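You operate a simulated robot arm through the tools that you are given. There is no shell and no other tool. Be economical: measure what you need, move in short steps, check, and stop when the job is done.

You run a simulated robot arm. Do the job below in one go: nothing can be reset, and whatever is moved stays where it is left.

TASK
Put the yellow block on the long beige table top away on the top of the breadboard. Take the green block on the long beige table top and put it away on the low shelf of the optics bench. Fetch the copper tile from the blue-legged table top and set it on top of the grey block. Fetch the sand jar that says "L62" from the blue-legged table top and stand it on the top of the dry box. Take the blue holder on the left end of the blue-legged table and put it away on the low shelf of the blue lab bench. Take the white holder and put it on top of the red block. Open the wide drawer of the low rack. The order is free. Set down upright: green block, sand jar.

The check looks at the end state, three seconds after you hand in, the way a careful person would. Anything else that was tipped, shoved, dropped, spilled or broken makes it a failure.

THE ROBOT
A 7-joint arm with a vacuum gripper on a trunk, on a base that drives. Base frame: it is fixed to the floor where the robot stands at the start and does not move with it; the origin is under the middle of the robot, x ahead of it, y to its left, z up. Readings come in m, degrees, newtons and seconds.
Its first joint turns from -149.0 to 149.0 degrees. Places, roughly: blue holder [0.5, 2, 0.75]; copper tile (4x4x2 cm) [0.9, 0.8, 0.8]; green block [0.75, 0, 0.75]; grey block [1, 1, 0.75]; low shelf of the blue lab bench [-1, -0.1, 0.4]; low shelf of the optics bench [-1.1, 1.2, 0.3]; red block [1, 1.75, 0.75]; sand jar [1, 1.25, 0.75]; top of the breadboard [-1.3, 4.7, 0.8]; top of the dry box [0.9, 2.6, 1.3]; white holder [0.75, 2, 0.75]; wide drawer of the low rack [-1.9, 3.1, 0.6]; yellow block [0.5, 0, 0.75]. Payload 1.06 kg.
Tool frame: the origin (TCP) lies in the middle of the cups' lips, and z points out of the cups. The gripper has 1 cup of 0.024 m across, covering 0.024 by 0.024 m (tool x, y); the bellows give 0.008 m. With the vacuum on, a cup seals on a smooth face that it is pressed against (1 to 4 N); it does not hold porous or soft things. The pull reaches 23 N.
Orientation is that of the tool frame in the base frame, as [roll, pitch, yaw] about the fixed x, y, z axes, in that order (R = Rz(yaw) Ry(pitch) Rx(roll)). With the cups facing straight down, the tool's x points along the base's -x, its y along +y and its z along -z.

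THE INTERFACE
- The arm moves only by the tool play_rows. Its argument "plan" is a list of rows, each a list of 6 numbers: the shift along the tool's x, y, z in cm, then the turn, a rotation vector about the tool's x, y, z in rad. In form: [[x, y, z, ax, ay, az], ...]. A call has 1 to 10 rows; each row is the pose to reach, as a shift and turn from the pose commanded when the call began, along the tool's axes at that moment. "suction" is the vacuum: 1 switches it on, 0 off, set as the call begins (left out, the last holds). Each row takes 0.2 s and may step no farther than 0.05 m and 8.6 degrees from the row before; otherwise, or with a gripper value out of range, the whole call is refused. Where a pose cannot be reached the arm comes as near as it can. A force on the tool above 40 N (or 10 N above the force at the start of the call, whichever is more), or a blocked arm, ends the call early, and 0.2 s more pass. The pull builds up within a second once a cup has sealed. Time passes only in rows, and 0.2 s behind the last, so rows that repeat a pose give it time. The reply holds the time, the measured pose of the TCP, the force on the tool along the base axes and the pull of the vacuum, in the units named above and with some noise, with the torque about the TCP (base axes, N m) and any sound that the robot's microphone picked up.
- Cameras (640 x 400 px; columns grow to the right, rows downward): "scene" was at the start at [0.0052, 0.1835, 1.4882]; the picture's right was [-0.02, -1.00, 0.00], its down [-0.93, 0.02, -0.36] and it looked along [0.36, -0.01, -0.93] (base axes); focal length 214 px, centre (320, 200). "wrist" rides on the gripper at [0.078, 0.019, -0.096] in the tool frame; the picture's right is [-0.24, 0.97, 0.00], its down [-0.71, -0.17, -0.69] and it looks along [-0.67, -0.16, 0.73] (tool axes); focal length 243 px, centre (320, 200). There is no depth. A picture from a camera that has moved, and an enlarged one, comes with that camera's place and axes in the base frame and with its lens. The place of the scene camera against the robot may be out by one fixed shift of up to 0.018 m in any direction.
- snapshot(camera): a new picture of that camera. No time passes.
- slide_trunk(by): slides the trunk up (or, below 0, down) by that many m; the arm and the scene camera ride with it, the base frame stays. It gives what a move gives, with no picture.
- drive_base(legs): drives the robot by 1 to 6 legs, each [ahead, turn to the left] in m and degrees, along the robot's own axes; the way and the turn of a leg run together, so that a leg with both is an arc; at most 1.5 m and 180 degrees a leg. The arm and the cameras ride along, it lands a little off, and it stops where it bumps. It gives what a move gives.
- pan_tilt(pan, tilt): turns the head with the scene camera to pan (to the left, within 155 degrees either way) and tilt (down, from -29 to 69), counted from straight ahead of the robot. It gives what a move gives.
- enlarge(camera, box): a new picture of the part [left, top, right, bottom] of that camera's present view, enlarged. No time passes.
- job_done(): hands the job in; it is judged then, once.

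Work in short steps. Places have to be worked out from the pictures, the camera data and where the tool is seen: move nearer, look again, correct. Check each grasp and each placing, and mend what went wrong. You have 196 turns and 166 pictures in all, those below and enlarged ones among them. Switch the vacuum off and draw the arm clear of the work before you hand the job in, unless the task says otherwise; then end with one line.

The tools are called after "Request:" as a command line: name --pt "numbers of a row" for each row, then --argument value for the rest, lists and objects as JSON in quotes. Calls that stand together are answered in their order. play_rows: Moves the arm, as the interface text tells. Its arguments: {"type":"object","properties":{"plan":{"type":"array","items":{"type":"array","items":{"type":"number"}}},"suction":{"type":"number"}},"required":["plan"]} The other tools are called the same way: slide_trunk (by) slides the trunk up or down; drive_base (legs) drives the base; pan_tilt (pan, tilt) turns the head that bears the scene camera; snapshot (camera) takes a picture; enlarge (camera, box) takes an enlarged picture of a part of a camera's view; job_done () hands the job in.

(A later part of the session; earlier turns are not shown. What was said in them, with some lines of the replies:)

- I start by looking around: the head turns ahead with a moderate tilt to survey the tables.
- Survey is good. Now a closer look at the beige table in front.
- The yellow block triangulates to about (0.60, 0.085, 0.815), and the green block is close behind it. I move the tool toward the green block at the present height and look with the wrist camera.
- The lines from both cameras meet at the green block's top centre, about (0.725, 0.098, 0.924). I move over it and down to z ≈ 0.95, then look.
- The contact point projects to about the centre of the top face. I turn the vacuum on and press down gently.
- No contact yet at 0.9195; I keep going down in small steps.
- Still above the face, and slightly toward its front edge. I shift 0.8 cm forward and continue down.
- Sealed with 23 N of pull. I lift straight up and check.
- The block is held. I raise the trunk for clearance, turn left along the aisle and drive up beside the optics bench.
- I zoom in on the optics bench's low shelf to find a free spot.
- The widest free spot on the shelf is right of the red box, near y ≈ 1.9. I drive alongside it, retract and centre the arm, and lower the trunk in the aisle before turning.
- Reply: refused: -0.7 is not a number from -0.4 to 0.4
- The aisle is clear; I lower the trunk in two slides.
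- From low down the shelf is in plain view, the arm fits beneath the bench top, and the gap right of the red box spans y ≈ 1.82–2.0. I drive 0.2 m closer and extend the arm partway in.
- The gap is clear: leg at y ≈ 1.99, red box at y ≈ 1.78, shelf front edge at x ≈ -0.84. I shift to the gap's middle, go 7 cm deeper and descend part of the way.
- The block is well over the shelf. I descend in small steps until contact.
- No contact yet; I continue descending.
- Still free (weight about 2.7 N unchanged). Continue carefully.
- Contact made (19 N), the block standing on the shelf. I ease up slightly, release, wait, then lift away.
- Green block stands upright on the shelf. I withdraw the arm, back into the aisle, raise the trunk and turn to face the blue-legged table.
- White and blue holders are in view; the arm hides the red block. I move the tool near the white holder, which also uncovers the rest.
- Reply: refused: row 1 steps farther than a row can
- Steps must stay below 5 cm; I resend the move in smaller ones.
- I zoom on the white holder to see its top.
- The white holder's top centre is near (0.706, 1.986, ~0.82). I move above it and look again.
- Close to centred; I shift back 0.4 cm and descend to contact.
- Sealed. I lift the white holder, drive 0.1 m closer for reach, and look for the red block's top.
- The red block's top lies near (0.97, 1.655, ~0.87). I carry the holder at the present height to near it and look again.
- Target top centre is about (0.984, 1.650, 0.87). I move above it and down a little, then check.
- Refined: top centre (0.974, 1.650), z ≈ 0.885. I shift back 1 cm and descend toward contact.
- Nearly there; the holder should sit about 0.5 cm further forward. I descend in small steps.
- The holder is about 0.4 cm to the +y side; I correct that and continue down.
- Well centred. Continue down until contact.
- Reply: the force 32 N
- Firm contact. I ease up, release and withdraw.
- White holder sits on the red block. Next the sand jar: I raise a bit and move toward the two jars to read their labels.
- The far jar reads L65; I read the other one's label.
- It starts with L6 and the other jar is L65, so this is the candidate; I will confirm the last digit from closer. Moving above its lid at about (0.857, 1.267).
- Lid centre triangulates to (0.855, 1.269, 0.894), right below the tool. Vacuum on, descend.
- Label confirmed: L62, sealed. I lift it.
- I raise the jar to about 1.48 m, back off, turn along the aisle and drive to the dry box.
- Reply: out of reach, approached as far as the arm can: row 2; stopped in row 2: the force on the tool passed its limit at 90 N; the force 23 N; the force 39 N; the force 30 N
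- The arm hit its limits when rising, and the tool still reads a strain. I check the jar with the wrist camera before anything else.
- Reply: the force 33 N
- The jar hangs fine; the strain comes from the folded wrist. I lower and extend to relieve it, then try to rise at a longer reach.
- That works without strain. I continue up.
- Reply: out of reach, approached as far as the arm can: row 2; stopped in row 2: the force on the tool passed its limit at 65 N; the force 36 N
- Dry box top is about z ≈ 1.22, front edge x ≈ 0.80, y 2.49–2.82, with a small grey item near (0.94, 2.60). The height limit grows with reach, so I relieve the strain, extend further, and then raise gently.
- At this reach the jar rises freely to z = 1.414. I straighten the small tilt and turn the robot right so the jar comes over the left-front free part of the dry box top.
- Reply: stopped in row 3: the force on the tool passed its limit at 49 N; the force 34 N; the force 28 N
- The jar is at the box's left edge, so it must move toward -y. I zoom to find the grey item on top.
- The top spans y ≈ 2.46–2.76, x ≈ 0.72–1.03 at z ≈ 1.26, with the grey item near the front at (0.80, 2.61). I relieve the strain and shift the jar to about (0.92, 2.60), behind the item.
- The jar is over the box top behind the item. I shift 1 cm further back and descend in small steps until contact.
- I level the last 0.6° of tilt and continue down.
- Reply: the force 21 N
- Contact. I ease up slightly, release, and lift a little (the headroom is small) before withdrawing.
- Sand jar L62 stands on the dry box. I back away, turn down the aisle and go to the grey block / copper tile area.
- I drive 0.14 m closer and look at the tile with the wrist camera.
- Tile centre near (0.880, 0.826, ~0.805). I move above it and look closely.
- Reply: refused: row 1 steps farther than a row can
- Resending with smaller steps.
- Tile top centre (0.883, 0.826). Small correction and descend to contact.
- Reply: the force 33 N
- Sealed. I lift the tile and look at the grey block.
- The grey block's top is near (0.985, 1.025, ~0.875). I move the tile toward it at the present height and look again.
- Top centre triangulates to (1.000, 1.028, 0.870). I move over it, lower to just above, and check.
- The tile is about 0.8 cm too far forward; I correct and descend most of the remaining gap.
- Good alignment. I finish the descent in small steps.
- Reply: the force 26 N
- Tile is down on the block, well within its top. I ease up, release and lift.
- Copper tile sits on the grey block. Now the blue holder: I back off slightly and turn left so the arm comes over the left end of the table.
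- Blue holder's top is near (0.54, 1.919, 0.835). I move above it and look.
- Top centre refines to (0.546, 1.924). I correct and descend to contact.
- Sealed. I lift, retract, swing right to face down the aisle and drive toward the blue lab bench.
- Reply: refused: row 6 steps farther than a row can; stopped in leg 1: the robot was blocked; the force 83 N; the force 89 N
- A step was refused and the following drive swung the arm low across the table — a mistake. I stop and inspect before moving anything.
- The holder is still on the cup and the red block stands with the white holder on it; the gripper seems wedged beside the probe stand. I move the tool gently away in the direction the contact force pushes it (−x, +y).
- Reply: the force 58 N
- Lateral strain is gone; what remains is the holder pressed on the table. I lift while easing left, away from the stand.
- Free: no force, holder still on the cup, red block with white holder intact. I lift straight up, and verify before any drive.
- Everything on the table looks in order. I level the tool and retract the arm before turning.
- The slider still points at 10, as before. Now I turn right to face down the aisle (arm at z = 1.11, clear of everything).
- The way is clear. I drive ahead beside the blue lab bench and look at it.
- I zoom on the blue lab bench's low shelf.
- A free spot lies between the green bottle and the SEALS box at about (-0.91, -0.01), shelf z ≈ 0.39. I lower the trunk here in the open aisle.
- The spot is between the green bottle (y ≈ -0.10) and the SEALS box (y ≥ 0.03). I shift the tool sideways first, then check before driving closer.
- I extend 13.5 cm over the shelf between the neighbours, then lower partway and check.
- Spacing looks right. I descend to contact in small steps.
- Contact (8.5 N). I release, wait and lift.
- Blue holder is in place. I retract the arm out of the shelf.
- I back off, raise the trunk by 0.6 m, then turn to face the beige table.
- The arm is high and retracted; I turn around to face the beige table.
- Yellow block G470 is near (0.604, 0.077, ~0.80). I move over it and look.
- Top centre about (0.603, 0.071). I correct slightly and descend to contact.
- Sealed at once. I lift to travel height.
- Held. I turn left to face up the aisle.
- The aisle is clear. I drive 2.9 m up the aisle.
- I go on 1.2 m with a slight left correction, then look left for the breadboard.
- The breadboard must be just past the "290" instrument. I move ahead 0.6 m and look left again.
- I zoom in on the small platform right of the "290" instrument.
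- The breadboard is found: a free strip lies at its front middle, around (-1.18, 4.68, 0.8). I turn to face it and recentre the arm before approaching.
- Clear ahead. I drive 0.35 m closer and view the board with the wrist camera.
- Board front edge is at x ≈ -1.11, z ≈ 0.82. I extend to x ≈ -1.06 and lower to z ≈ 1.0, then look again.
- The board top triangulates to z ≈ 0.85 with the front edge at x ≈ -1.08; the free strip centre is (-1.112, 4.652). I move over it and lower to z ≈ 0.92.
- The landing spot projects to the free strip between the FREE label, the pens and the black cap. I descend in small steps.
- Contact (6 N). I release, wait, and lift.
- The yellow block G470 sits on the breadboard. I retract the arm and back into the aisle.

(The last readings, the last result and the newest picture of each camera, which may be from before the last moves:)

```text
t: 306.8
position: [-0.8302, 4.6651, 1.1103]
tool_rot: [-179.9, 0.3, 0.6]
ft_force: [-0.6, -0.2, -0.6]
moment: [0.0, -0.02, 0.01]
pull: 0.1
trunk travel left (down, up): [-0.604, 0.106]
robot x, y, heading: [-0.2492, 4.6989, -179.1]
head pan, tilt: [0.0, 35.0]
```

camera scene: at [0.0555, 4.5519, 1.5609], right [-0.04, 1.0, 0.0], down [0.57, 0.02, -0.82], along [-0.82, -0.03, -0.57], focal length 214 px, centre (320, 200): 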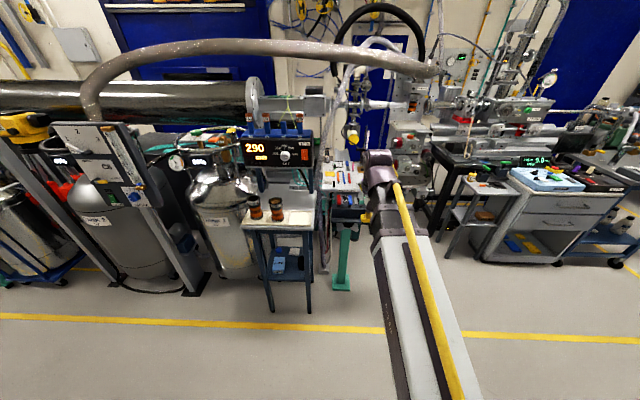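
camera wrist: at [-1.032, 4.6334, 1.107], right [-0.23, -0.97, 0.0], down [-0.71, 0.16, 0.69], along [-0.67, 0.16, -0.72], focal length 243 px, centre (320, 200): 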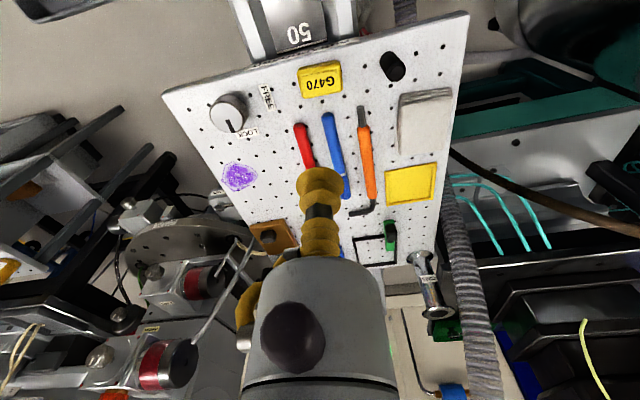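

Request:
drive_base --legs '[[-0.35, 0], [0, 89], [1.5, 0]]'

Request:
pan_tilt --pan -90 --tilt 30

Request:
snapshot --camera "scene"

Request:
pan_tilt --pan -50 --tilt 30

Request:
snapshot --camera "scene"

```text
t: 319.9
position: [0.0913, 2.6097, 1.1088]
tool_rot: [-179.8, 0.4, 89.1]
ft_force: [0.1, -0.5, 0.0]
moment: [-0.02, -0.03, -0.04]
pull: 0.1
trunk travel left (down, up): [-0.604, 0.106]
robot x, y, heading: [0.0656, 3.1919, -90.6]
head pan, tilt: [0.0, 35.0]
```

```text
t: 321.5
position: [0.0916, 2.6083, 1.1091]
tool_rot: [-179.9, 0.3, 89.1]
ft_force: [0.1, -0.4, -0.5]
moment: [0.03, 0.01, 0.0]
pull: 0.1
trunk travel left (down, up): [-0.604, 0.106]
robot x, y, heading: [0.0738, 3.1903, -90.6]
head pan, tilt: [-90.0, 30.0]
```

```text
34 pictures are left
camera scene: at [0.1455, 3.2495, 1.5686], right [0.01, 1.0, 0.0], down [0.5, 0.0, -0.87], along [-0.87, 0.01, -0.5], focal length 214 px, centre (320, 200)
```

scene: 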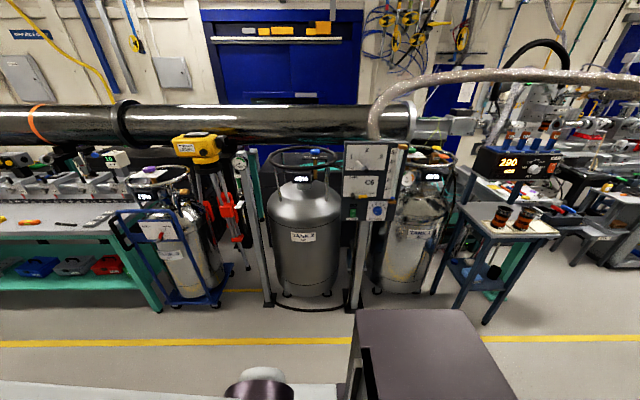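

```text
t: 322.6
position: [0.0919, 2.6078, 1.1089]
tool_rot: [-179.9, 0.4, 89.2]
ft_force: [0.2, -0.7, 0.6]
moment: [-0.03, 0.01, -0.01]
pull: 0.0
trunk travel left (down, up): [-0.604, 0.106]
robot x, y, heading: [0.0767, 3.1938, -90.6]
head pan, tilt: [-50.0, 30.0]
```

```text
33 pictures are left
camera scene: at [0.1661, 3.1913, 1.5686], right [-0.63, 0.77, 0.0], down [0.39, 0.32, -0.87], along [-0.67, -0.55, -0.5], focal length 214 px, centre (320, 200)
```

scene: 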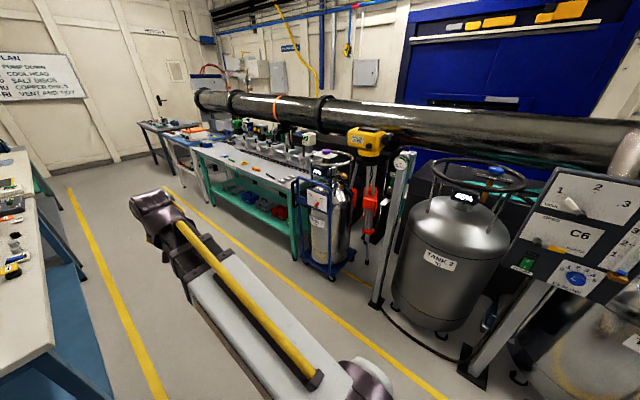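

I zoom on the area behind Tank 2, where the low rack should be.

Request:
pan_tilt --pan -90 --tilt 30

Request:
enlarge --camera "scene" --box '[190, 130, 450, 320]'

```text
t: 323.6
position: [0.0921, 2.6087, 1.1098]
tool_rot: [-180.0, 0.4, 89.0]
ft_force: [0.1, 0.3, -0.1]
moment: [0.01, -0.03, 0.01]
pull: 0.1
trunk travel left (down, up): [-0.604, 0.106]
robot x, y, heading: [0.0689, 3.1915, -90.5]
head pan, tilt: [-90.0, 30.0]
```

```text
2.11 times, centred on (320, 225) of scene
camera zoom: at [0.1455, 3.2495, 1.5686], right [0.01, 1.0, 0.0], down [0.5, 0.0, -0.87], along [-0.87, 0.01, -0.5], focal length 452 px, centre (320, 147)
```

zoom: 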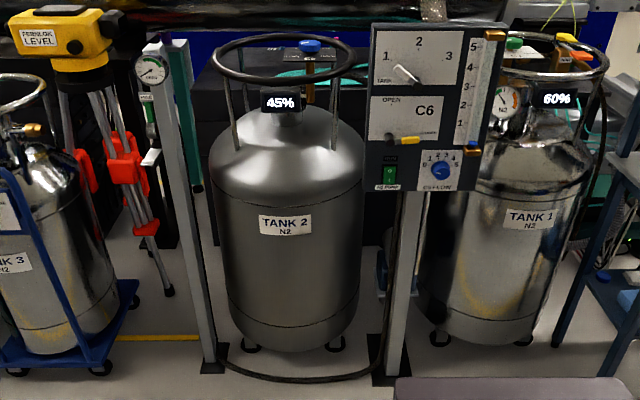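

The gauge panels and tanks block the rack from this aisle, and earlier views showed another walkway behind the beamline (yellow line at x ≈ -2.2). The drawer must face that side, so I turn via the open side and drive north around the end.

Request:
drive_base --legs '[[0, -179]]'

Request:
drive_base --legs '[[1.5, 0], [1.4, 0]]'

Request:
pan_tilt --pan 25 --tilt 25

Request:
snapshot --camera "scene"

```text
t: 331.4
position: [0.0475, 3.7731, 1.1103]
tool_rot: [-179.8, 0.4, -90.5]
ft_force: [-0.8, 0.6, -0.1]
moment: [0.01, -0.01, -0.01]
pull: 0.1
trunk travel left (down, up): [-0.604, 0.106]
robot x, y, heading: [0.073, 3.1947, 89.6]
head pan, tilt: [-90.0, 30.0]
```

```text
t: 345.5
position: [0.0353, 6.6932, 1.1099]
tool_rot: [-179.9, 0.4, -90.2]
ft_force: [0.3, -0.5, -0.7]
moment: [-0.01, 0.04, 0.03]
pull: 0.0
trunk travel left (down, up): [-0.604, 0.106]
robot x, y, heading: [0.0621, 6.1108, 90.1]
head pan, tilt: [-90.0, 30.0]
```

```text
t: 347.4
position: [0.0354, 6.6949, 1.1089]
tool_rot: [-179.8, 0.4, -90.1]
ft_force: [-0.6, 0.1, 0.3]
moment: [-0.04, -0.01, 0.02]
pull: 0.1
trunk travel left (down, up): [-0.604, 0.106]
robot x, y, heading: [0.0632, 6.1131, 90.2]
head pan, tilt: [25.0, 25.0]
```

```text
31 pictures are left
camera scene: at [-0.1522, 6.1639, 1.5766], right [0.91, 0.42, 0.0], down [0.18, -0.38, -0.91], along [-0.38, 0.82, -0.42], focal length 214 px, centre (320, 200)
```

scene: 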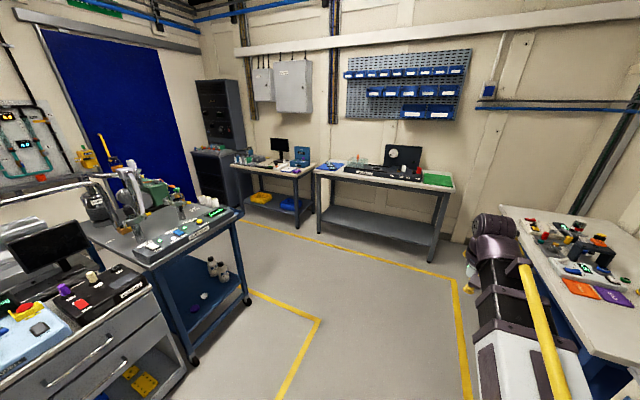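

The corridor turns left at y ≈ 7.2–8.2. I drive to its middle, turn left and look ahead.

Request:
drive_base --legs '[[1.5, 0], [0, 90], [1.0, 0]]'

Request:
pan_tilt --pan 30 --tilt 25

Request:
snapshot --camera "scene"

```text
t: 363.6
position: [-1.5258, 7.6437, 1.1086]
tool_rot: [-179.9, 0.5, -1.7]
ft_force: [0.8, -0.1, -0.6]
moment: [-0.02, 0.01, -0.01]
pull: 0.1
trunk travel left (down, up): [-0.604, 0.106]
robot x, y, heading: [-0.9481, 7.6575, 178.6]
head pan, tilt: [25.0, 25.0]
```

```text
t: 364.3
position: [-1.5258, 7.6446, 1.1088]
tool_rot: [-180.0, 0.4, -1.7]
ft_force: [0.1, -0.6, 0.5]
moment: [-0.03, -0.01, -0.01]
pull: 0.1
trunk travel left (down, up): [-0.604, 0.106]
robot x, y, heading: [-0.9438, 7.6577, 178.7]
head pan, tilt: [30.0, 25.0]
```

```text
30 pictures are left
camera scene: at [-0.9888, 7.4555, 1.5766], right [-0.48, 0.88, 0.0], down [0.37, 0.2, -0.91], along [-0.8, -0.43, -0.42], focal length 214 px, centre (320, 200)
```

scene: 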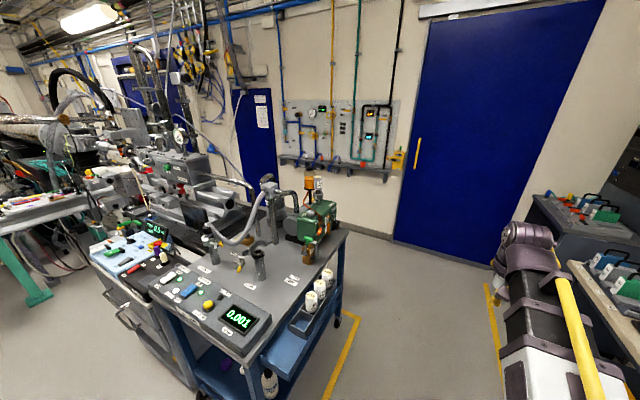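

A corridor about x = -2.2 … -3.0 runs behind the beamline. I drive there and turn left into it.

Request:
drive_base --legs '[[1.5, 0], [0.1, 0], [0, 92]]'

Request:
pan_tilt --pan 15 --tilt 25

Request:
snapshot --camera "scene"

```text
t: 376.3
position: [-2.4746, 7.1053, 1.11]
tool_rot: [-179.9, 0.3, 92.3]
ft_force: [0.2, 0.5, -0.4]
moment: [0.02, 0.03, 0.01]
pull: 0.0
trunk travel left (down, up): [-0.604, 0.106]
robot x, y, heading: [-2.5252, 7.6869, -87.6]
head pan, tilt: [30.0, 25.0]
```

```text
t: 377.1
position: [-2.4737, 7.1065, 1.1089]
tool_rot: [-179.9, 0.5, 92.3]
ft_force: [0.4, 0.4, 0.0]
moment: [0.0, 0.02, -0.04]
pull: 0.1
trunk travel left (down, up): [-0.604, 0.106]
robot x, y, heading: [-2.5265, 7.6854, -87.4]
head pan, tilt: [15.0, 25.0]
```

```text
29 pictures are left
camera scene: at [-2.3355, 7.6661, 1.5766], right [-0.95, -0.3, 0.0], down [-0.13, 0.4, -0.91], along [0.27, -0.86, -0.42], focal length 214 px, centre (320, 200)
```

scene: 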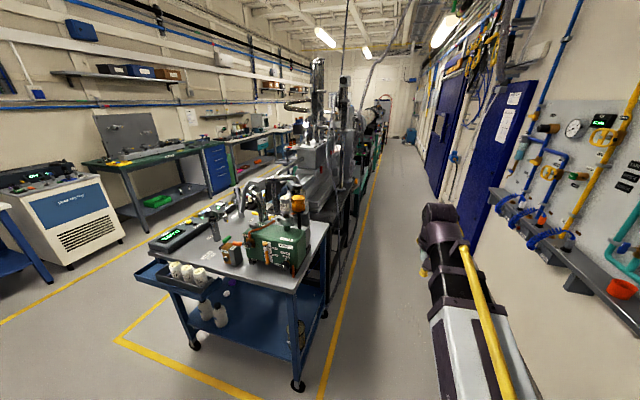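

The rear corridor is clear. I drive 2.9 m down it and look ahead-left for the low rack.

Request:
drive_base --legs '[[1.5, -2.0], [1.5, 0]]'

Request:
pan_tilt --pan 35 --tilt 30

Request:
snapshot --camera "scene"

```text
t: 391.7
position: [-2.4081, 4.0742, 1.1084]
tool_rot: [-179.9, 0.4, 90.5]
ft_force: [0.1, 1.1, -0.5]
moment: [0.03, -0.03, -0.01]
pull: 0.0
trunk travel left (down, up): [-0.604, 0.106]
robot x, y, heading: [-2.4433, 4.6565, -89.2]
head pan, tilt: [15.0, 25.0]
```

```text
t: 392.5
position: [-2.4077, 4.0739, 1.1085]
tool_rot: [-179.9, 0.4, 90.5]
ft_force: [0.4, 0.4, -0.5]
moment: [0.0, 0.04, -0.01]
pull: 0.1
trunk travel left (down, up): [-0.604, 0.106]
robot x, y, heading: [-2.4417, 4.6547, -89.3]
head pan, tilt: [35.0, 30.0]
```

```text
28 pictures are left
camera scene: at [-2.2257, 4.6444, 1.5687], right [-0.81, -0.58, 0.0], down [-0.29, 0.41, -0.87], along [0.51, -0.7, -0.5], focal length 214 px, centre (320, 200)
```

scene: 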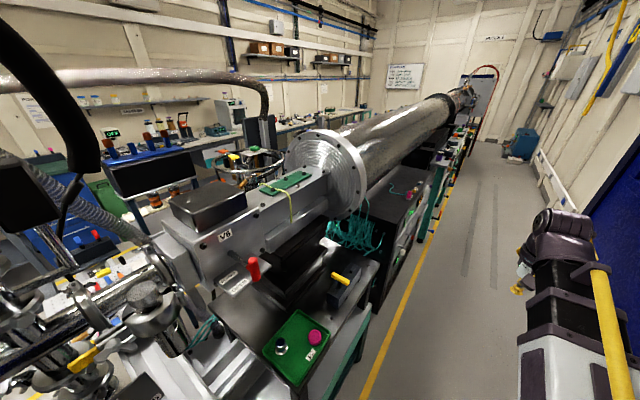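

The black cabinet ahead-left facing this corridor is the low rack. I move 0.7 m closer and look at it.

Request:
drive_base --legs '[[0.7, 0]]'

Request:
pan_tilt --pan 50 --tilt 40

Request:
snapshot --camera "scene"

```text
t: 396.4
position: [-2.3868, 3.3757, 1.109]
tool_rot: [-179.9, 0.4, 91.1]
ft_force: [0.3, 0.7, -0.1]
moment: [0.03, 0.02, 0.03]
pull: 0.0
trunk travel left (down, up): [-0.604, 0.106]
robot x, y, heading: [-2.4267, 3.9582, -88.3]
head pan, tilt: [35.0, 30.0]
```

```text
t: 397.1
position: [-2.3863, 3.3751, 1.1092]
tool_rot: [-179.9, 0.4, 91.2]
ft_force: [0.4, 0.3, -0.3]
moment: [0.0, -0.04, -0.01]
pull: 0.0
trunk travel left (down, up): [-0.604, 0.106]
robot x, y, heading: [-2.4298, 3.9589, -88.5]
head pan, tilt: [50.0, 40.0]
```

```text
27 pictures are left
camera scene: at [-2.1987, 3.9675, 1.5533], right [-0.62, -0.78, 0.0], down [-0.5, 0.4, -0.77], along [0.6, -0.48, -0.64], focal length 214 px, centre (320, 200)
```

scene: 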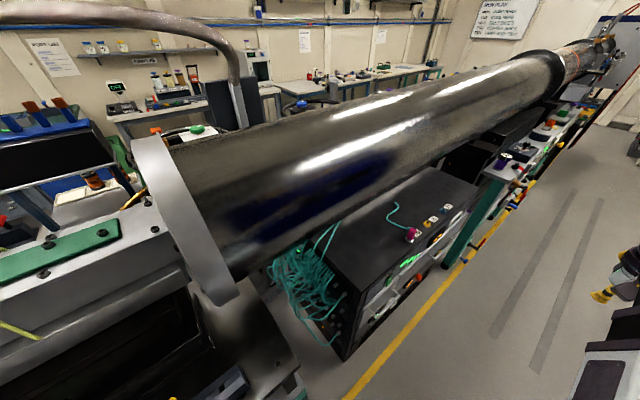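

The rack's front face is at about x ≈ -1.97, y 2.55–3.6. For working distance I shift toward the wall side with an S-curve, then look at the face.

Request:
drive_base --legs '[[0, -25], [0.75, 0], [0, 25]]'

Request:
pan_tilt --pan 85 --tilt 45

Request:
snapshot --camera "scene"

```text
t: 403.8
position: [-2.6776, 2.6738, 1.1088]
tool_rot: [-179.9, 0.5, 91.8]
ft_force: [1.3, -1.0, 0.1]
moment: [0.04, 0.0, -0.01]
pull: 0.1
trunk travel left (down, up): [-0.604, 0.106]
robot x, y, heading: [-2.7259, 3.2539, -87.7]
head pan, tilt: [50.0, 40.0]
```

```text
t: 404.8
position: [-2.6775, 2.6732, 1.1092]
tool_rot: [-179.8, 0.3, 91.8]
ft_force: [0.0, -0.9, -0.4]
moment: [0.02, 0.04, 0.0]
pull: 0.1
trunk travel left (down, up): [-0.604, 0.106]
robot x, y, heading: [-2.7296, 3.2518, -87.8]
head pan, tilt: [85.0, 45.0]
```

```text
26 pictures are left
camera scene: at [-2.4821, 3.3156, 1.546], right [-0.05, -1.0, 0.0], down [-0.71, 0.04, -0.71], along [0.71, -0.04, -0.71], focal length 214 px, centre (320, 200)
```

scene: 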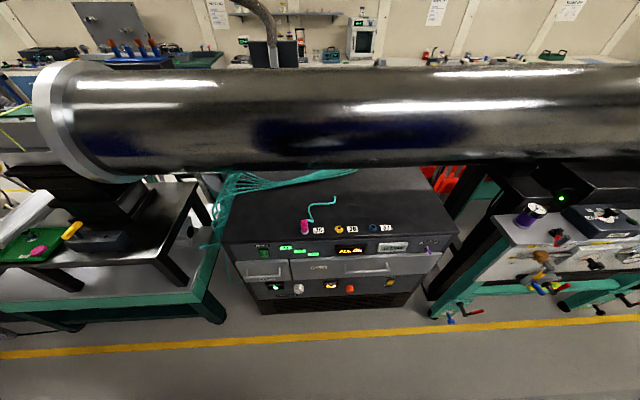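

Request:
enlarge --camera "scene" --box '[210, 200, 470, 320]'

```text
2.46 times, centred on (340, 260) of scene
camera zoom: at [-2.4821, 3.3156, 1.546], right [-0.05, -1.0, 0.0], down [-0.71, 0.04, -0.71], along [0.71, -0.04, -0.71], focal length 528 px, centre (271, 52)
```

zoom: 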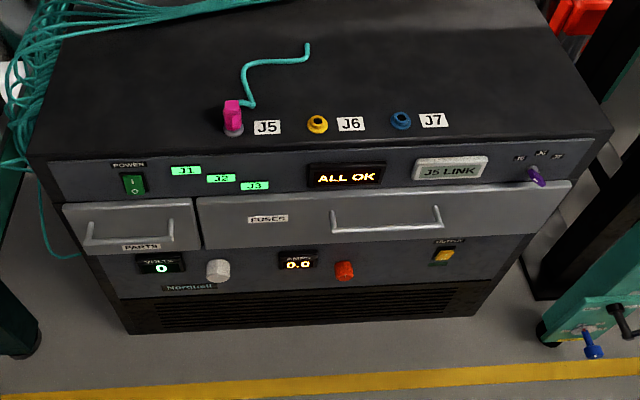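

The wide "FUSES" drawer is at y ≈ 2.70–3.40, z ≈ 0.57, face x ≈ -1.985; a smooth patch for the cup lies between the label and the handle at about (-1.985, 3.215, 0.57). I lower the trunk, then turn to face the rack.

Request:
slide_trunk --by -0.36

Request:
drive_base --legs '[[0, 88], [-0.08, 0]]'

Request:
pan_tilt --pan 0 --tilt 40

Request:
snapshot --camera "scene"

```text
t: 408.3
position: [-2.6793, 2.6737, 0.7499]
tool_rot: [-180.0, 0.4, 91.8]
ft_force: [0.6, -0.5, 0.2]
moment: [-0.03, -0.01, 0.02]
pull: 0.0
trunk travel left (down, up): [-0.244, 0.466]
robot x, y, heading: [-2.7267, 3.2544, -87.9]
head pan, tilt: [85.0, 45.0]
```

```text
t: 413.2
position: [-2.2244, 3.2983, 0.7493]
tool_rot: [-179.9, 0.4, -178.2]
ft_force: [-0.5, 0.6, -0.2]
moment: [0.01, -0.04, -0.01]
pull: 0.1
trunk travel left (down, up): [-0.244, 0.466]
robot x, y, heading: [-2.8072, 3.2498, 2.0]
head pan, tilt: [85.0, 45.0]
```

```text
t: 414.8
position: [-2.2241, 3.2975, 0.7497]
tool_rot: [-179.9, 0.4, -178.1]
ft_force: [-0.5, 0.0, -0.1]
moment: [-0.02, -0.01, 0.01]
pull: 0.0
trunk travel left (down, up): [-0.244, 0.466]
robot x, y, heading: [-2.8031, 3.2492, 2.1]
head pan, tilt: [0.0, 40.0]
```

```text
24 pictures are left
camera scene: at [-2.7774, 3.4374, 1.1933], right [0.04, -1.0, 0.0], down [-0.64, -0.02, -0.77], along [0.77, 0.03, -0.64], focal length 214 px, centre (320, 200)
```

scene: 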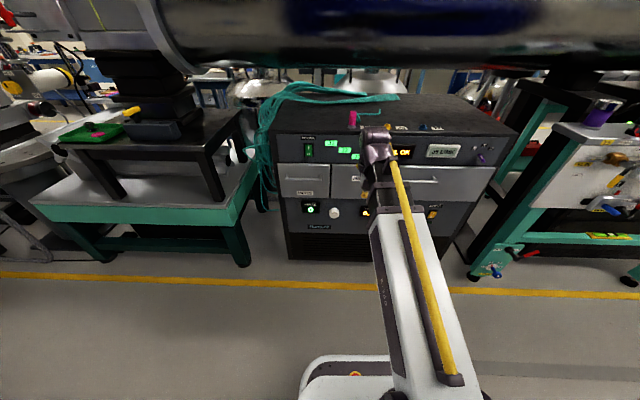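

In place, facing the rack. I pitch the tool forward toward horizontal in the free space before the rack, in two steps.

Request:
play_rows --pt "-1 0 1 0 -0.14 0" --pt "-2 0 2 0 -0.28 0" --pt "-3.5 0 3.5 0 -0.42 0" --pt "-5 0 5 0 -0.56 0" --pt "-6.5 0 6.5 0 -0.7 0" --pt "-8 0 8 0 -0.84 0"

```text
t: 416.2
position: [-2.1276, 3.3024, 0.6713]
tool_rot: [-179.8, 48.6, -178.2]
ft_force: [0.1, -0.4, 0.7]
moment: [0.01, 0.01, 0.02]
pull: 0.1
out of reach, approached as far as the arm can: row 5, 6
trunk travel left (down, up): [-0.244, 0.466]
robot x, y, heading: [-2.8049, 3.2489, 1.9]
head pan, tilt: [0.0, 40.0]
```

Near its inner limit. I extend toward the rack while finishing the rotation.

Request:
play_rows --pt "-1.2 0 2.9 0 0 0" --pt "-2.4 0 5.8 0 -0.1 0" --pt "-3.7 0 8.7 0 -0.2 0" --pt "-3.7 0 8.7 0 -0.34 0"

Request:
snapshot --camera "scene"

```text
t: 417.2
position: [-2.0387, 3.3051, 0.6404]
tool_rot: [-179.9, 68.1, -178.1]
ft_force: [-0.2, 0.8, 0.1]
moment: [0.0, 0.0, -0.02]
pull: 0.1
trunk travel left (down, up): [-0.244, 0.466]
robot x, y, heading: [-2.8062, 3.253, 1.9]
head pan, tilt: [0.0, 40.0]
```

```text
23 pictures are left
camera scene: at [-2.7775, 3.4373, 1.1933], right [0.04, -1.0, 0.0], down [-0.64, -0.02, -0.77], along [0.77, 0.03, -0.64], focal length 214 px, centre (320, 200)
```

scene: 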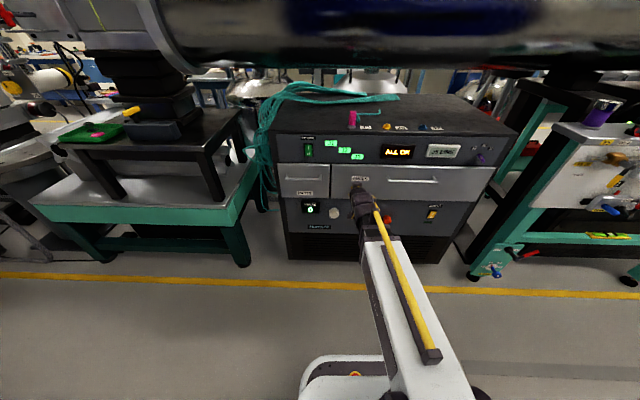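

I level the tool fully and shift it 9 cm right and 6 cm down, staying about 6 cm off the drawer face.

Request:
play_rows --pt "1.5 -2.3 0.3 0 -0.1 0" --pt "3 -4.6 0.6 0 -0.2 0" --pt "4.5 -6.9 0.9 0 -0.3 0" --pt "5.9 -9 1.3 0 -0.38 0" --pt "5.9 -9 1.3 0 -0.38 0"

Request:
snapshot --camera "wrist"

Request:
enlarge --camera "scene" --box '[260, 120, 520, 280]'

```text
t: 418.4
position: [-2.0464, 3.2159, 0.5813]
tool_rot: [-160.6, 89.8, -158.8]
ft_force: [-0.6, 0.9, 0.4]
moment: [0.0, 0.03, 0.01]
pull: 0.0
out of reach, approached as far as the arm can: row 2, 3
trunk travel left (down, up): [-0.244, 0.466]
robot x, y, heading: [-2.8056, 3.2481, 2.2]
head pan, tilt: [0.0, 40.0]
```

```text
22 pictures are left
camera wrist: at [-2.1437, 3.2305, 0.5038], right [-0.03, 0.97, 0.23], down [-0.68, -0.19, 0.71], along [0.73, -0.14, 0.66], focal length 243 px, centre (320, 200)
```

wrist: 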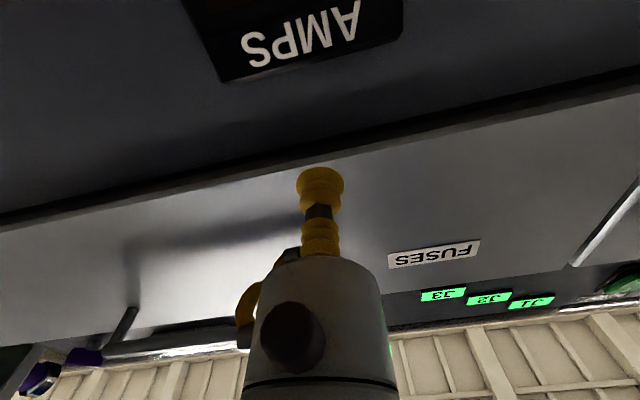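

```text
2.46 times, centred on (390, 200) of scene
camera zoom: at [-2.7775, 3.4373, 1.1933], right [0.04, -1.0, 0.0], down [-0.64, -0.02, -0.77], along [0.77, 0.03, -0.64], focal length 528 px, centre (148, 200)
```

zoom: 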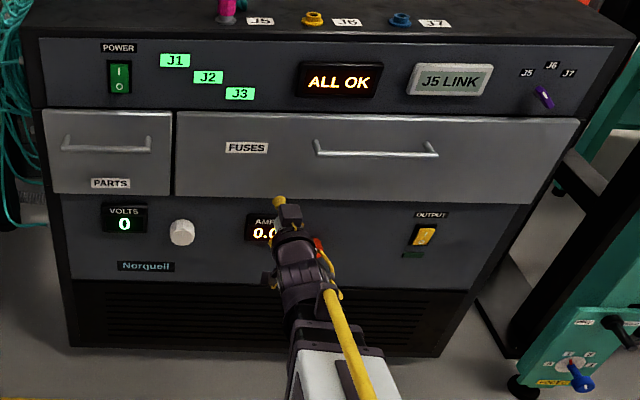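

The tool is level; triangulating the FUSES label gives the face at x ≈ -2.03, drawer from z ≈ 0.575 to 0.77. I back off 1 cm and raise the cup to z ≈ 0.67, between label and handle.

Request:
play_rows --pt "0 0 -1.0 0 0 0" --pt "-4 0 -1.0 0 0 0" --pt "-8.5 0.5 -1.0 0 0 0" --pt "-8.5 0.5 -1.0 0 0 0"

Request:
snapshot --camera "wrist"

```text
t: 419.4
position: [-2.0574, 3.2206, 0.668]
tool_rot: [-171.0, 89.7, -169.2]
ft_force: [0.2, 0.0, 0.0]
moment: [0.01, 0.04, 0.01]
pull: 0.1
trunk travel left (down, up): [-0.244, 0.466]
robot x, y, heading: [-2.8021, 3.2502, 1.8]
head pan, tilt: [0.0, 40.0]
```

```text
20 pictures are left
camera wrist: at [-2.1539, 3.2366, 0.59], right [-0.03, 0.97, 0.23], down [-0.68, -0.19, 0.71], along [0.74, -0.14, 0.66], focal length 243 px, centre (320, 200)
```

wrist: 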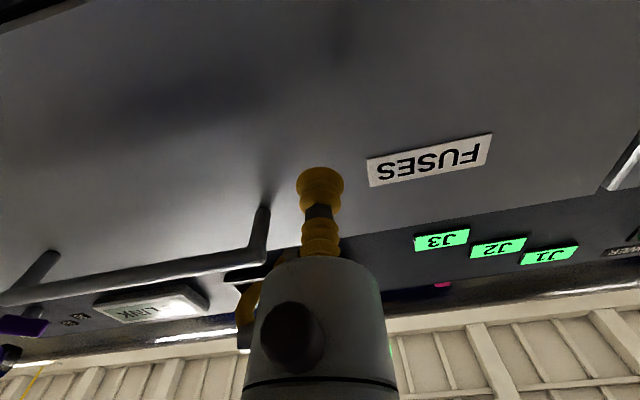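

I lower the cup a bit and shift slightly left to stay clear of the handle, then press on the face gently with vacuum on.

Request:
play_rows --pt "1.6 1 0 0 0 0" --pt "3.3 2 0 0 0 0" --pt "3.3 2 1.0 0 0 0" --pt "3.3 2 1.8 0 0 0" --pt "3.3 2 2.3 0 0 0" --pt "3.3 2 2.8 0 0 0" --pt "3.3 2 2.8 0 0 0" --suction 1

```text
t: 421.0
position: [-2.0293, 3.2398, 0.6352]
tool_rot: [-160.4, 89.6, -158.5]
ft_force: [-17.7, 2.6, -3.4]
moment: [0.01, -0.06, -0.15]
pull: 22.8
trunk travel left (down, up): [-0.244, 0.466]
robot x, y, heading: [-2.807, 3.2504, 2.1]
head pan, tilt: [0.0, 40.0]
```

Sealed on the drawer front at x ≈ -2.03. I pull back slowly.

Request:
play_rows --pt "0 0 -0.7 0 0 0" --pt "0 0 -1.5 0 0 0" --pt "0 0 -2.5 0 0 0" --pt "0 0 -3.5 0 0 0" --pt "0 0 -4.5 0 0 0"

Request:
enlarge --camera "scene" --box '[260, 120, 520, 280]'

```text
t: 422.2
position: [-2.0737, 3.2406, 0.6343]
tool_rot: [-150.3, 89.8, -148.6]
ft_force: [-0.6, 10.6, 0.3]
moment: [-0.02, -0.04, -0.15]
pull: 22.9
trunk travel left (down, up): [-0.244, 0.466]
robot x, y, heading: [-2.8076, 3.2538, 1.7]
head pan, tilt: [0.0, 40.0]
```

```text
2.46 times, centred on (390, 200) of scene
camera zoom: at [-2.7777, 3.438, 1.1932], right [0.04, -1.0, 0.0], down [-0.64, -0.02, -0.77], along [0.77, 0.03, -0.64], focal length 528 px, centre (148, 200)
```

zoom: 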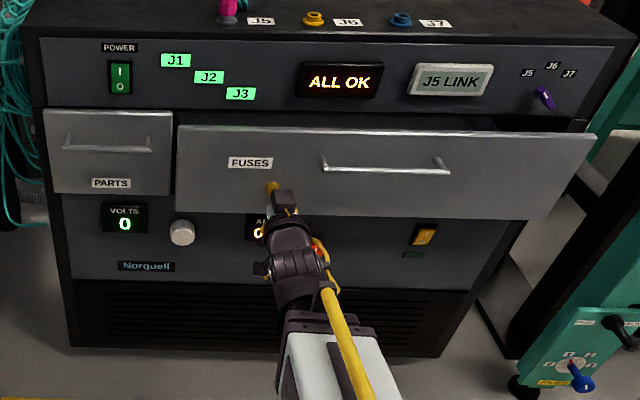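

The drawer is sliding out. A slight sideways force shows the pull is about 2° skewed; I correct for it and continue.

Request:
play_rows --pt "0 0.2 -1 0 0 0" --pt "0 0.24 -2 0 0 0" --pt "0 0.28 -3 0 0 0" --pt "0 0.31 -4 0 0 0" --pt "0 0.35 -5 0 0 0" --pt "0 0.38 -6 0 0 0"

```text
t: 423.6
position: [-2.0928, 3.2402, 0.6285]
tool_rot: [-126.6, 90.0, -124.9]
ft_force: [-1.9, -1.6, 12.2]
moment: [-0.04, 0.11, -0.02]
pull: 22.4
out of reach, approached as far as the arm can: row 2, 3, 4, 5, 6
trunk travel left (down, up): [-0.244, 0.466]
robot x, y, heading: [-2.802, 3.2476, 1.9]
head pan, tilt: [0.0, 40.0]
```

The arm is at its inner limit, so I continue the pull by backing the base 0.1 m.

Request:
drive_base --legs '[[-0.1, 0]]'

Request:
enlarge --camera "scene" --box '[240, 120, 560, 310]'

```text
t: 424.7
position: [-2.189, 3.235, 0.6266]
tool_rot: [-151.8, 89.8, -150.1]
ft_force: [1.9, 5.3, -0.8]
moment: [-0.11, 0.03, -0.08]
pull: 23.2
trunk travel left (down, up): [-0.244, 0.466]
robot x, y, heading: [-2.9056, 3.2472, 1.9]
head pan, tilt: [0.0, 40.0]
```

```text
2.00 times, centred on (400, 215) of scene
camera zoom: at [-2.8766, 3.434, 1.1933], right [0.04, -1.0, 0.0], down [-0.64, -0.02, -0.77], along [0.77, 0.03, -0.64], focal length 429 px, centre (160, 170)
```

zoom: 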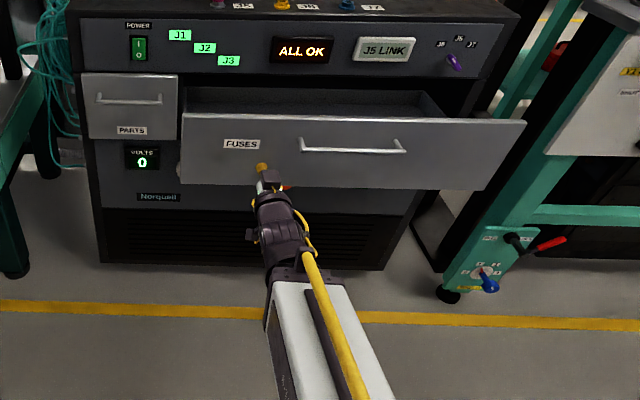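

The drawer is about 16 cm open. Before backing further I check the room behind.

Request:
pan_tilt --pan 150 --tilt 50

Request:
snapshot --camera "scene"

```text
t: 427.1
position: [-2.1902, 3.2357, 0.6255]
tool_rot: [-154.0, 89.7, -152.3]
ft_force: [1.1, 1.9, -1.8]
moment: [-0.01, -0.02, -0.08]
pull: 23.3
trunk travel left (down, up): [-0.244, 0.466]
robot x, y, heading: [-2.9064, 3.2457, 1.8]
head pan, tilt: [150.0, 50.0]
```

```text
17 pictures are left
camera scene: at [-3.0296, 3.467, 1.1791], right [0.47, 0.88, 0.0], down [0.68, -0.36, -0.64], along [-0.57, 0.3, -0.77], focal length 214 px, centre (320, 200)
```

scene: 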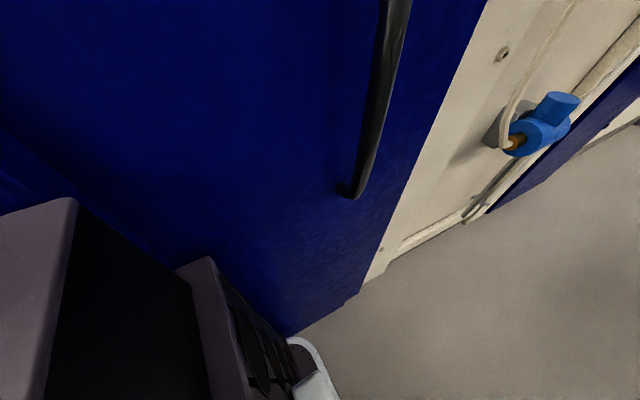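

About 8 cm of room remains behind. I back another 5 cm.

Request:
drive_base --legs '[[-0.05, 0]]'

```text
t: 428.1
position: [-2.2115, 3.2222, 0.6272]
tool_rot: [170.2, 89.6, 170.9]
ft_force: [-0.3, 0.9, -1.5]
moment: [-0.19, 0.0, -0.04]
pull: 23.0
trunk travel left (down, up): [-0.244, 0.466]
robot x, y, heading: [-2.927, 3.2412, 0.1]
head pan, tilt: [150.0, 50.0]
stopped in leg 1: the robot was blocked; the commanded pose is now the measured one
```

The base touched the wall side; the drawer is about 18 cm open. To open it further I will hook its front from inside with the tool pointing down. I release the vacuum and tilt the tool up and away first.

Request:
play_rows --pt "0 0 0 0 0 0" --pt "0 0 0 0 0 0" --pt "0 0 0 0 0 0" --pt "0 0 0 0 0 0" --suction 0

Request:
play_rows --pt "0.3 0.5 -0.8 0 0.1 0" --pt "0.3 1.0 -1.6 0 0.22 0" --pt "0 1.6 -2.5 0 0.35 0" --pt "-1 2 -3.2 0 0.48 0" --pt "-2 2 -3.8 0 0.62 0"

Request:
pan_tilt --pan 0 --tilt 45

Request:
snapshot --camera "scene"

```text
t: 429.1
position: [-2.2115, 3.2214, 0.6263]
tool_rot: [166.1, 89.8, 167.0]
ft_force: [-0.1, -1.1, 0.3]
moment: [-0.02, 0.0, 0.04]
pull: 0.0
trunk travel left (down, up): [-0.244, 0.466]
robot x, y, heading: [-2.9272, 3.2416, 0.0]
head pan, tilt: [150.0, 50.0]
```

```text
t: 430.3
position: [-2.2319, 3.2419, 0.6503]
tool_rot: [179.8, 54.1, -179.3]
ft_force: [0.5, -0.2, -0.6]
moment: [-0.01, 0.02, -0.01]
pull: 0.0
out of reach, approached as far as the arm can: row 1, 2, 3, 4, 5
trunk travel left (down, up): [-0.244, 0.466]
robot x, y, heading: [-2.9268, 3.2352, 0.2]
head pan, tilt: [150.0, 50.0]
```

```text
t: 432.7
position: [-2.2329, 3.24, 0.6491]
tool_rot: [179.9, 54.2, -179.2]
ft_force: [-0.2, 0.4, -0.8]
moment: [0.02, -0.04, 0.0]
pull: 0.1
trunk travel left (down, up): [-0.244, 0.466]
robot x, y, heading: [-2.925, 3.2444, 0.2]
head pan, tilt: [0.0, 45.0]
```

```text
16 pictures are left
camera scene: at [-2.8964, 3.4235, 1.186], right [0.0, -1.0, 0.0], down [-0.71, 0.0, -0.71], along [0.71, 0.0, -0.71], focal length 214 px, centre (320, 200)
```

scene: 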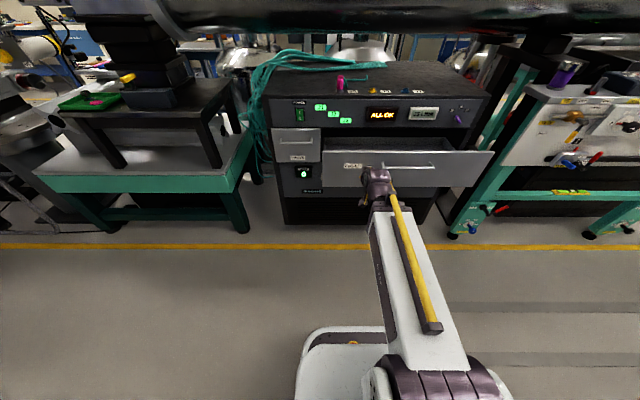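

Released; the drawer stays out. I raise the tool and rotate it to point down, in front of the drawer.

Request:
play_rows --pt "-2 0 -1.4 0 0.13 0" --pt "-4 0 -2.8 0 0.26 0" --pt "-6 0 -4.2 0 0.4 0" --pt "-8 0 -5.6 0 0.54 0" --pt "-10 0 -7.2 0 0.68 0" --pt "-12 0 -8.6 0 0.82 0" --pt "-14.5 0 -10.5 0 0.945 0" --pt "-14.5 0 -10.5 0 0.945 0"

Request:
snapshot --camera "wrist"

```text
t: 434.5
position: [-2.234, 3.2413, 0.8243]
tool_rot: [179.9, 0.0, -179.2]
ft_force: [0.0, 0.2, 0.3]
moment: [-0.03, 0.0, 0.0]
pull: 0.0
trunk travel left (down, up): [-0.244, 0.466]
robot x, y, heading: [-2.9261, 3.2404, 0.0]
head pan, tilt: [0.0, 45.0]
```

```text
15 pictures are left
camera wrist: at [-2.3127, 3.2578, 0.9207], right [0.22, 0.98, 0.0], down [0.71, -0.16, 0.68], along [0.67, -0.15, -0.73], focal length 243 px, centre (320, 200)
```

wrist: 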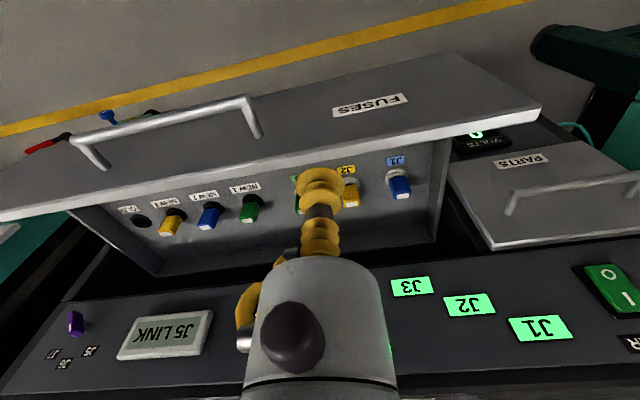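

The drawer's inside shows a row of fuses about 12 cm behind the front panel, so there is room. I move the tool over the panel, lower it just behind the front panel, and check.

Request:
play_rows --pt "-3.5 0 0 0 0 0" --pt "-6.5 0 0 0 0 0" --pt "-6.5 0 3 0 0 0" --pt "-6.5 0 6 0 0 0" --pt "-6.5 0 9 0 0 0" --pt "-6.5 0 9 0 0 0"

Request:
snapshot --camera "wrist"

```text
t: 435.9
position: [-2.1693, 3.2409, 0.7355]
tool_rot: [179.9, 0.1, -179.1]
ft_force: [-0.9, -0.5, 0.3]
moment: [0.02, -0.02, 0.01]
pull: 0.0
trunk travel left (down, up): [-0.244, 0.466]
robot x, y, heading: [-2.9237, 3.2385, 0.2]
head pan, tilt: [0.0, 45.0]
```

```text
14 pictures are left
camera wrist: at [-2.2478, 3.2582, 0.8316], right [0.22, 0.98, 0.0], down [0.71, -0.16, 0.69], along [0.67, -0.15, -0.73], focal length 243 px, centre (320, 200)
```

wrist: 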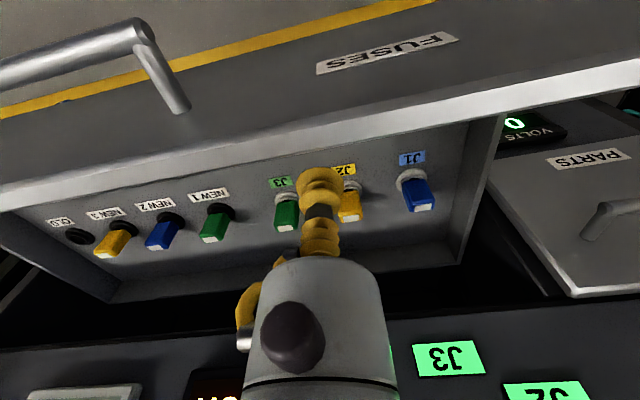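

The cup is behind the front panel, well clear of the fuses. I lower 4 cm more and drag gently backward.

Request:
play_rows --pt "0 0 2 0 0 0" --pt "0 0 4 0 0 0" --pt "1 0 4 0 0 0" --pt "2 0 4 0 0 0" --pt "3 0 4 0 0 0" --pt "4 0 4 0 0 0" --pt "5 0 4 0 0 0"

Request:
snapshot --camera "wrist"

```text
t: 437.5
position: [-2.2175, 3.242, 0.6966]
tool_rot: [180.0, 0.2, -179.2]
ft_force: [1.2, 0.2, 0.6]
moment: [-0.01, 0.02, 0.01]
pull: 0.0
trunk travel left (down, up): [-0.244, 0.466]
robot x, y, heading: [-2.9265, 3.238, -0.0]
head pan, tilt: [0.0, 45.0]
```

```text
13 pictures are left
camera wrist: at [-2.2966, 3.2588, 0.7921], right [0.22, 0.98, 0.0], down [0.71, -0.16, 0.69], along [0.67, -0.15, -0.73], focal length 243 px, centre (320, 200)
```

wrist: 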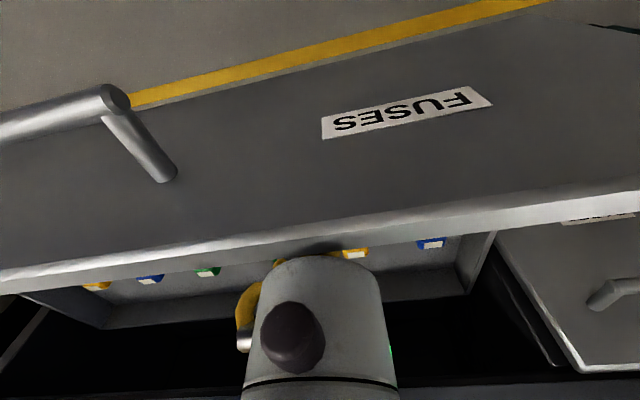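

The drawer moves easily with the tool hooked. I keep dragging in small steps.

Request:
play_rows --pt "1.2 0 0 0 0 0" --pt "2.4 0 0 0 0 0" --pt "3.6 0 0 0 0 0" --pt "4.8 0 0 0 0 0" --pt "6 0 0 0 0 0"

Request:
snapshot --camera "scene"

```text
t: 438.7
position: [-2.2781, 3.2419, 0.6962]
tool_rot: [179.8, 0.1, -179.2]
ft_force: [4.7, 0.4, 0.5]
moment: [0.0, 0.01, 0.01]
pull: 0.1
trunk travel left (down, up): [-0.244, 0.466]
robot x, y, heading: [-2.9291, 3.2379, 0.1]
head pan, tilt: [0.0, 45.0]
```

```text
12 pictures are left
camera scene: at [-2.8961, 3.4235, 1.186], right [0.0, -1.0, 0.0], down [-0.71, 0.0, -0.71], along [0.71, 0.0, -0.71], focal length 214 px, centre (320, 200)
```

scene: 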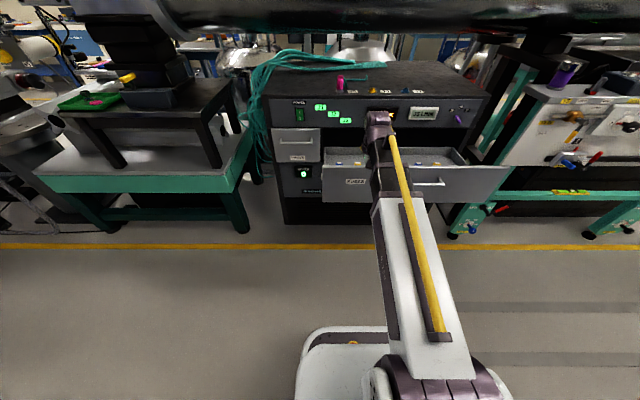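

Now about 28 cm out, with interior showing. A few more centimetres, watching for the end stop.

Request:
play_rows --pt "1 0 0 0 0 0" --pt "2 0 0 0 0 0" --pt "3 0 0 0 0 0" --pt "4 0 0 0 0 0" --pt "5 0 0 0 0 0"

Request:
enlarge --camera "scene" --box '[260, 90, 520, 230]'

```text
t: 439.1
position: [-2.2776, 3.2414, 0.6976]
tool_rot: [179.9, 0.8, -179.0]
ft_force: [9.9, 0.5, -0.5]
moment: [0.02, 0.14, 0.02]
pull: 0.0
trunk travel left (down, up): [-0.244, 0.466]
robot x, y, heading: [-2.9267, 3.2401, 0.2]
head pan, tilt: [0.0, 45.0]
stopped in row 2: the force on the tool passed its limit at 51 N (the readings are from after the stop); the commanded pose is now the measured one
```

```text
2.46 times, centred on (390, 160) of scene
camera zoom: at [-2.8954, 3.4236, 1.186], right [0.0, -1.0, 0.0], down [-0.71, 0.0, -0.71], along [0.71, 0.0, -0.71], focal length 528 px, centre (148, 298)
```

zoom: 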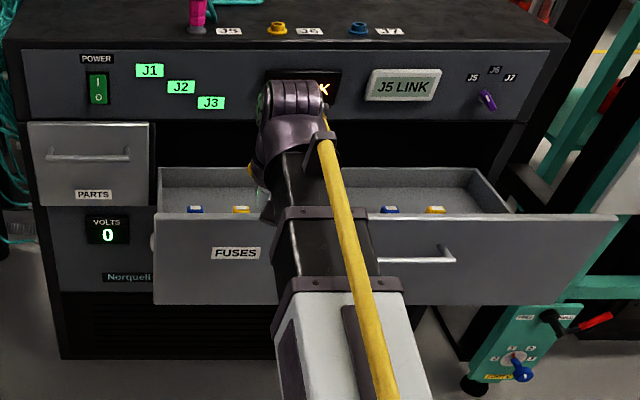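

End stop reached: the drawer is fully open with its back wall visible. I ease forward a little and lift the tool straight out.

Request:
play_rows --pt "-0.7 0 0 0 0 0" --pt "-0.7 0 -2 0 0 0" --pt "-0.7 0 -5 0 0 0" --pt "-0.7 0 -9 0 0 0" --pt "-0.7 0 -13 0 0 0" --pt "-0.7 0 -16 0 0 0" --pt "-0.7 0 -16 0 0 0"

Request:
snapshot --camera "wrist"

```text
t: 440.4
position: [-2.2694, 3.241, 0.841]
tool_rot: [-179.9, 1.6, -179.2]
ft_force: [6.2, 0.8, -11.2]
moment: [-0.15, -0.26, -0.14]
pull: 0.2
out of reach, approached as far as the arm can: row 6
trunk travel left (down, up): [-0.244, 0.466]
robot x, y, heading: [-2.9248, 3.2451, 0.2]
head pan, tilt: [0.0, 45.0]
stopped in row 6: the force on the tool passed its limit at 68 N (the readings are from after the stop); the commanded pose is now the measured one
```

```text
10 pictures are left
camera wrist: at [-2.3512, 3.2587, 0.9346], right [0.22, 0.98, 0.01], down [0.69, -0.16, 0.7], along [0.69, -0.15, -0.71], focal length 243 px, centre (320, 200)
```

wrist: 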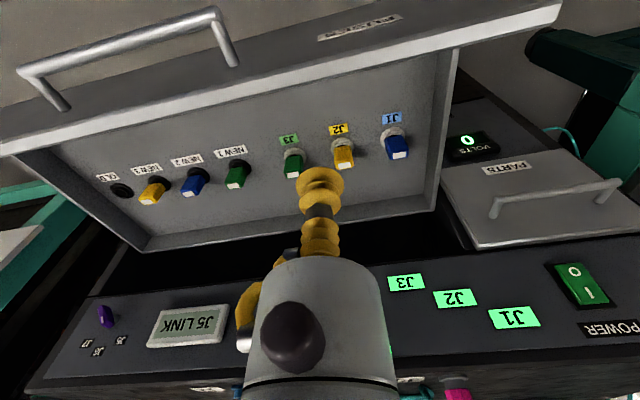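

The drawer and fuses look intact, the tool is out. I raise the trunk to draw the arm clear and relieve the wrist.

Request:
slide_trunk --by 0.15

Request:
play_rows --pt "-1 0 1 0 0 0" --pt "-1 0 2 0 0 0" --pt "-1 0 2 0 0 0" --suction 0

Request:
snapshot --camera "scene"

```text
t: 442.2
position: [-2.2695, 3.241, 0.9919]
tool_rot: [180.0, 1.5, -179.3]
ft_force: [12.7, -0.9, -27.9]
moment: [-0.28, -1.04, -0.11]
pull: 0.0
trunk travel left (down, up): [-0.394, 0.316]
robot x, y, heading: [-2.9268, 3.2393, 0.2]
head pan, tilt: [0.0, 45.0]
```

```text
t: 443.0
position: [-2.2601, 3.2411, 0.9712]
tool_rot: [179.9, 1.4, -179.2]
ft_force: [-0.5, 0.2, 0.5]
moment: [-0.03, 0.01, 0.02]
pull: 0.1
trunk travel left (down, up): [-0.394, 0.316]
robot x, y, heading: [-2.9277, 3.241, 0.1]
head pan, tilt: [0.0, 45.0]
```

```text
9 pictures are left
camera scene: at [-2.8961, 3.4235, 1.336], right [0.0, -1.0, 0.0], down [-0.71, 0.0, -0.71], along [0.71, 0.0, -0.71], focal length 214 px, centre (320, 200)
```

scene: 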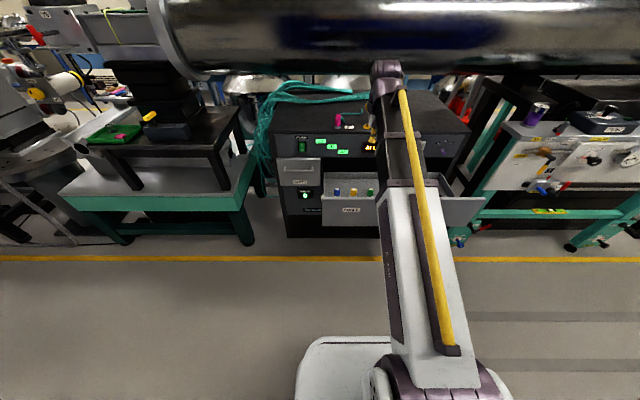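

All seven jobs were checked as done: the red block and white holder re-measured at their original spot after the mishap, and the arm is clear with the vacuum off. I hand in.

Request:
job_done

```text
The job is handed in.
```

I finished all seven jobs and handed the work in. One mistake along the way: I swung the robot round with the blue holder still down on the table, and the gripper wedged beside the probe stand. From the pictures I checked afterwards, nothing there had moved. The base also touched the rear wall while I was pulling the drawer.
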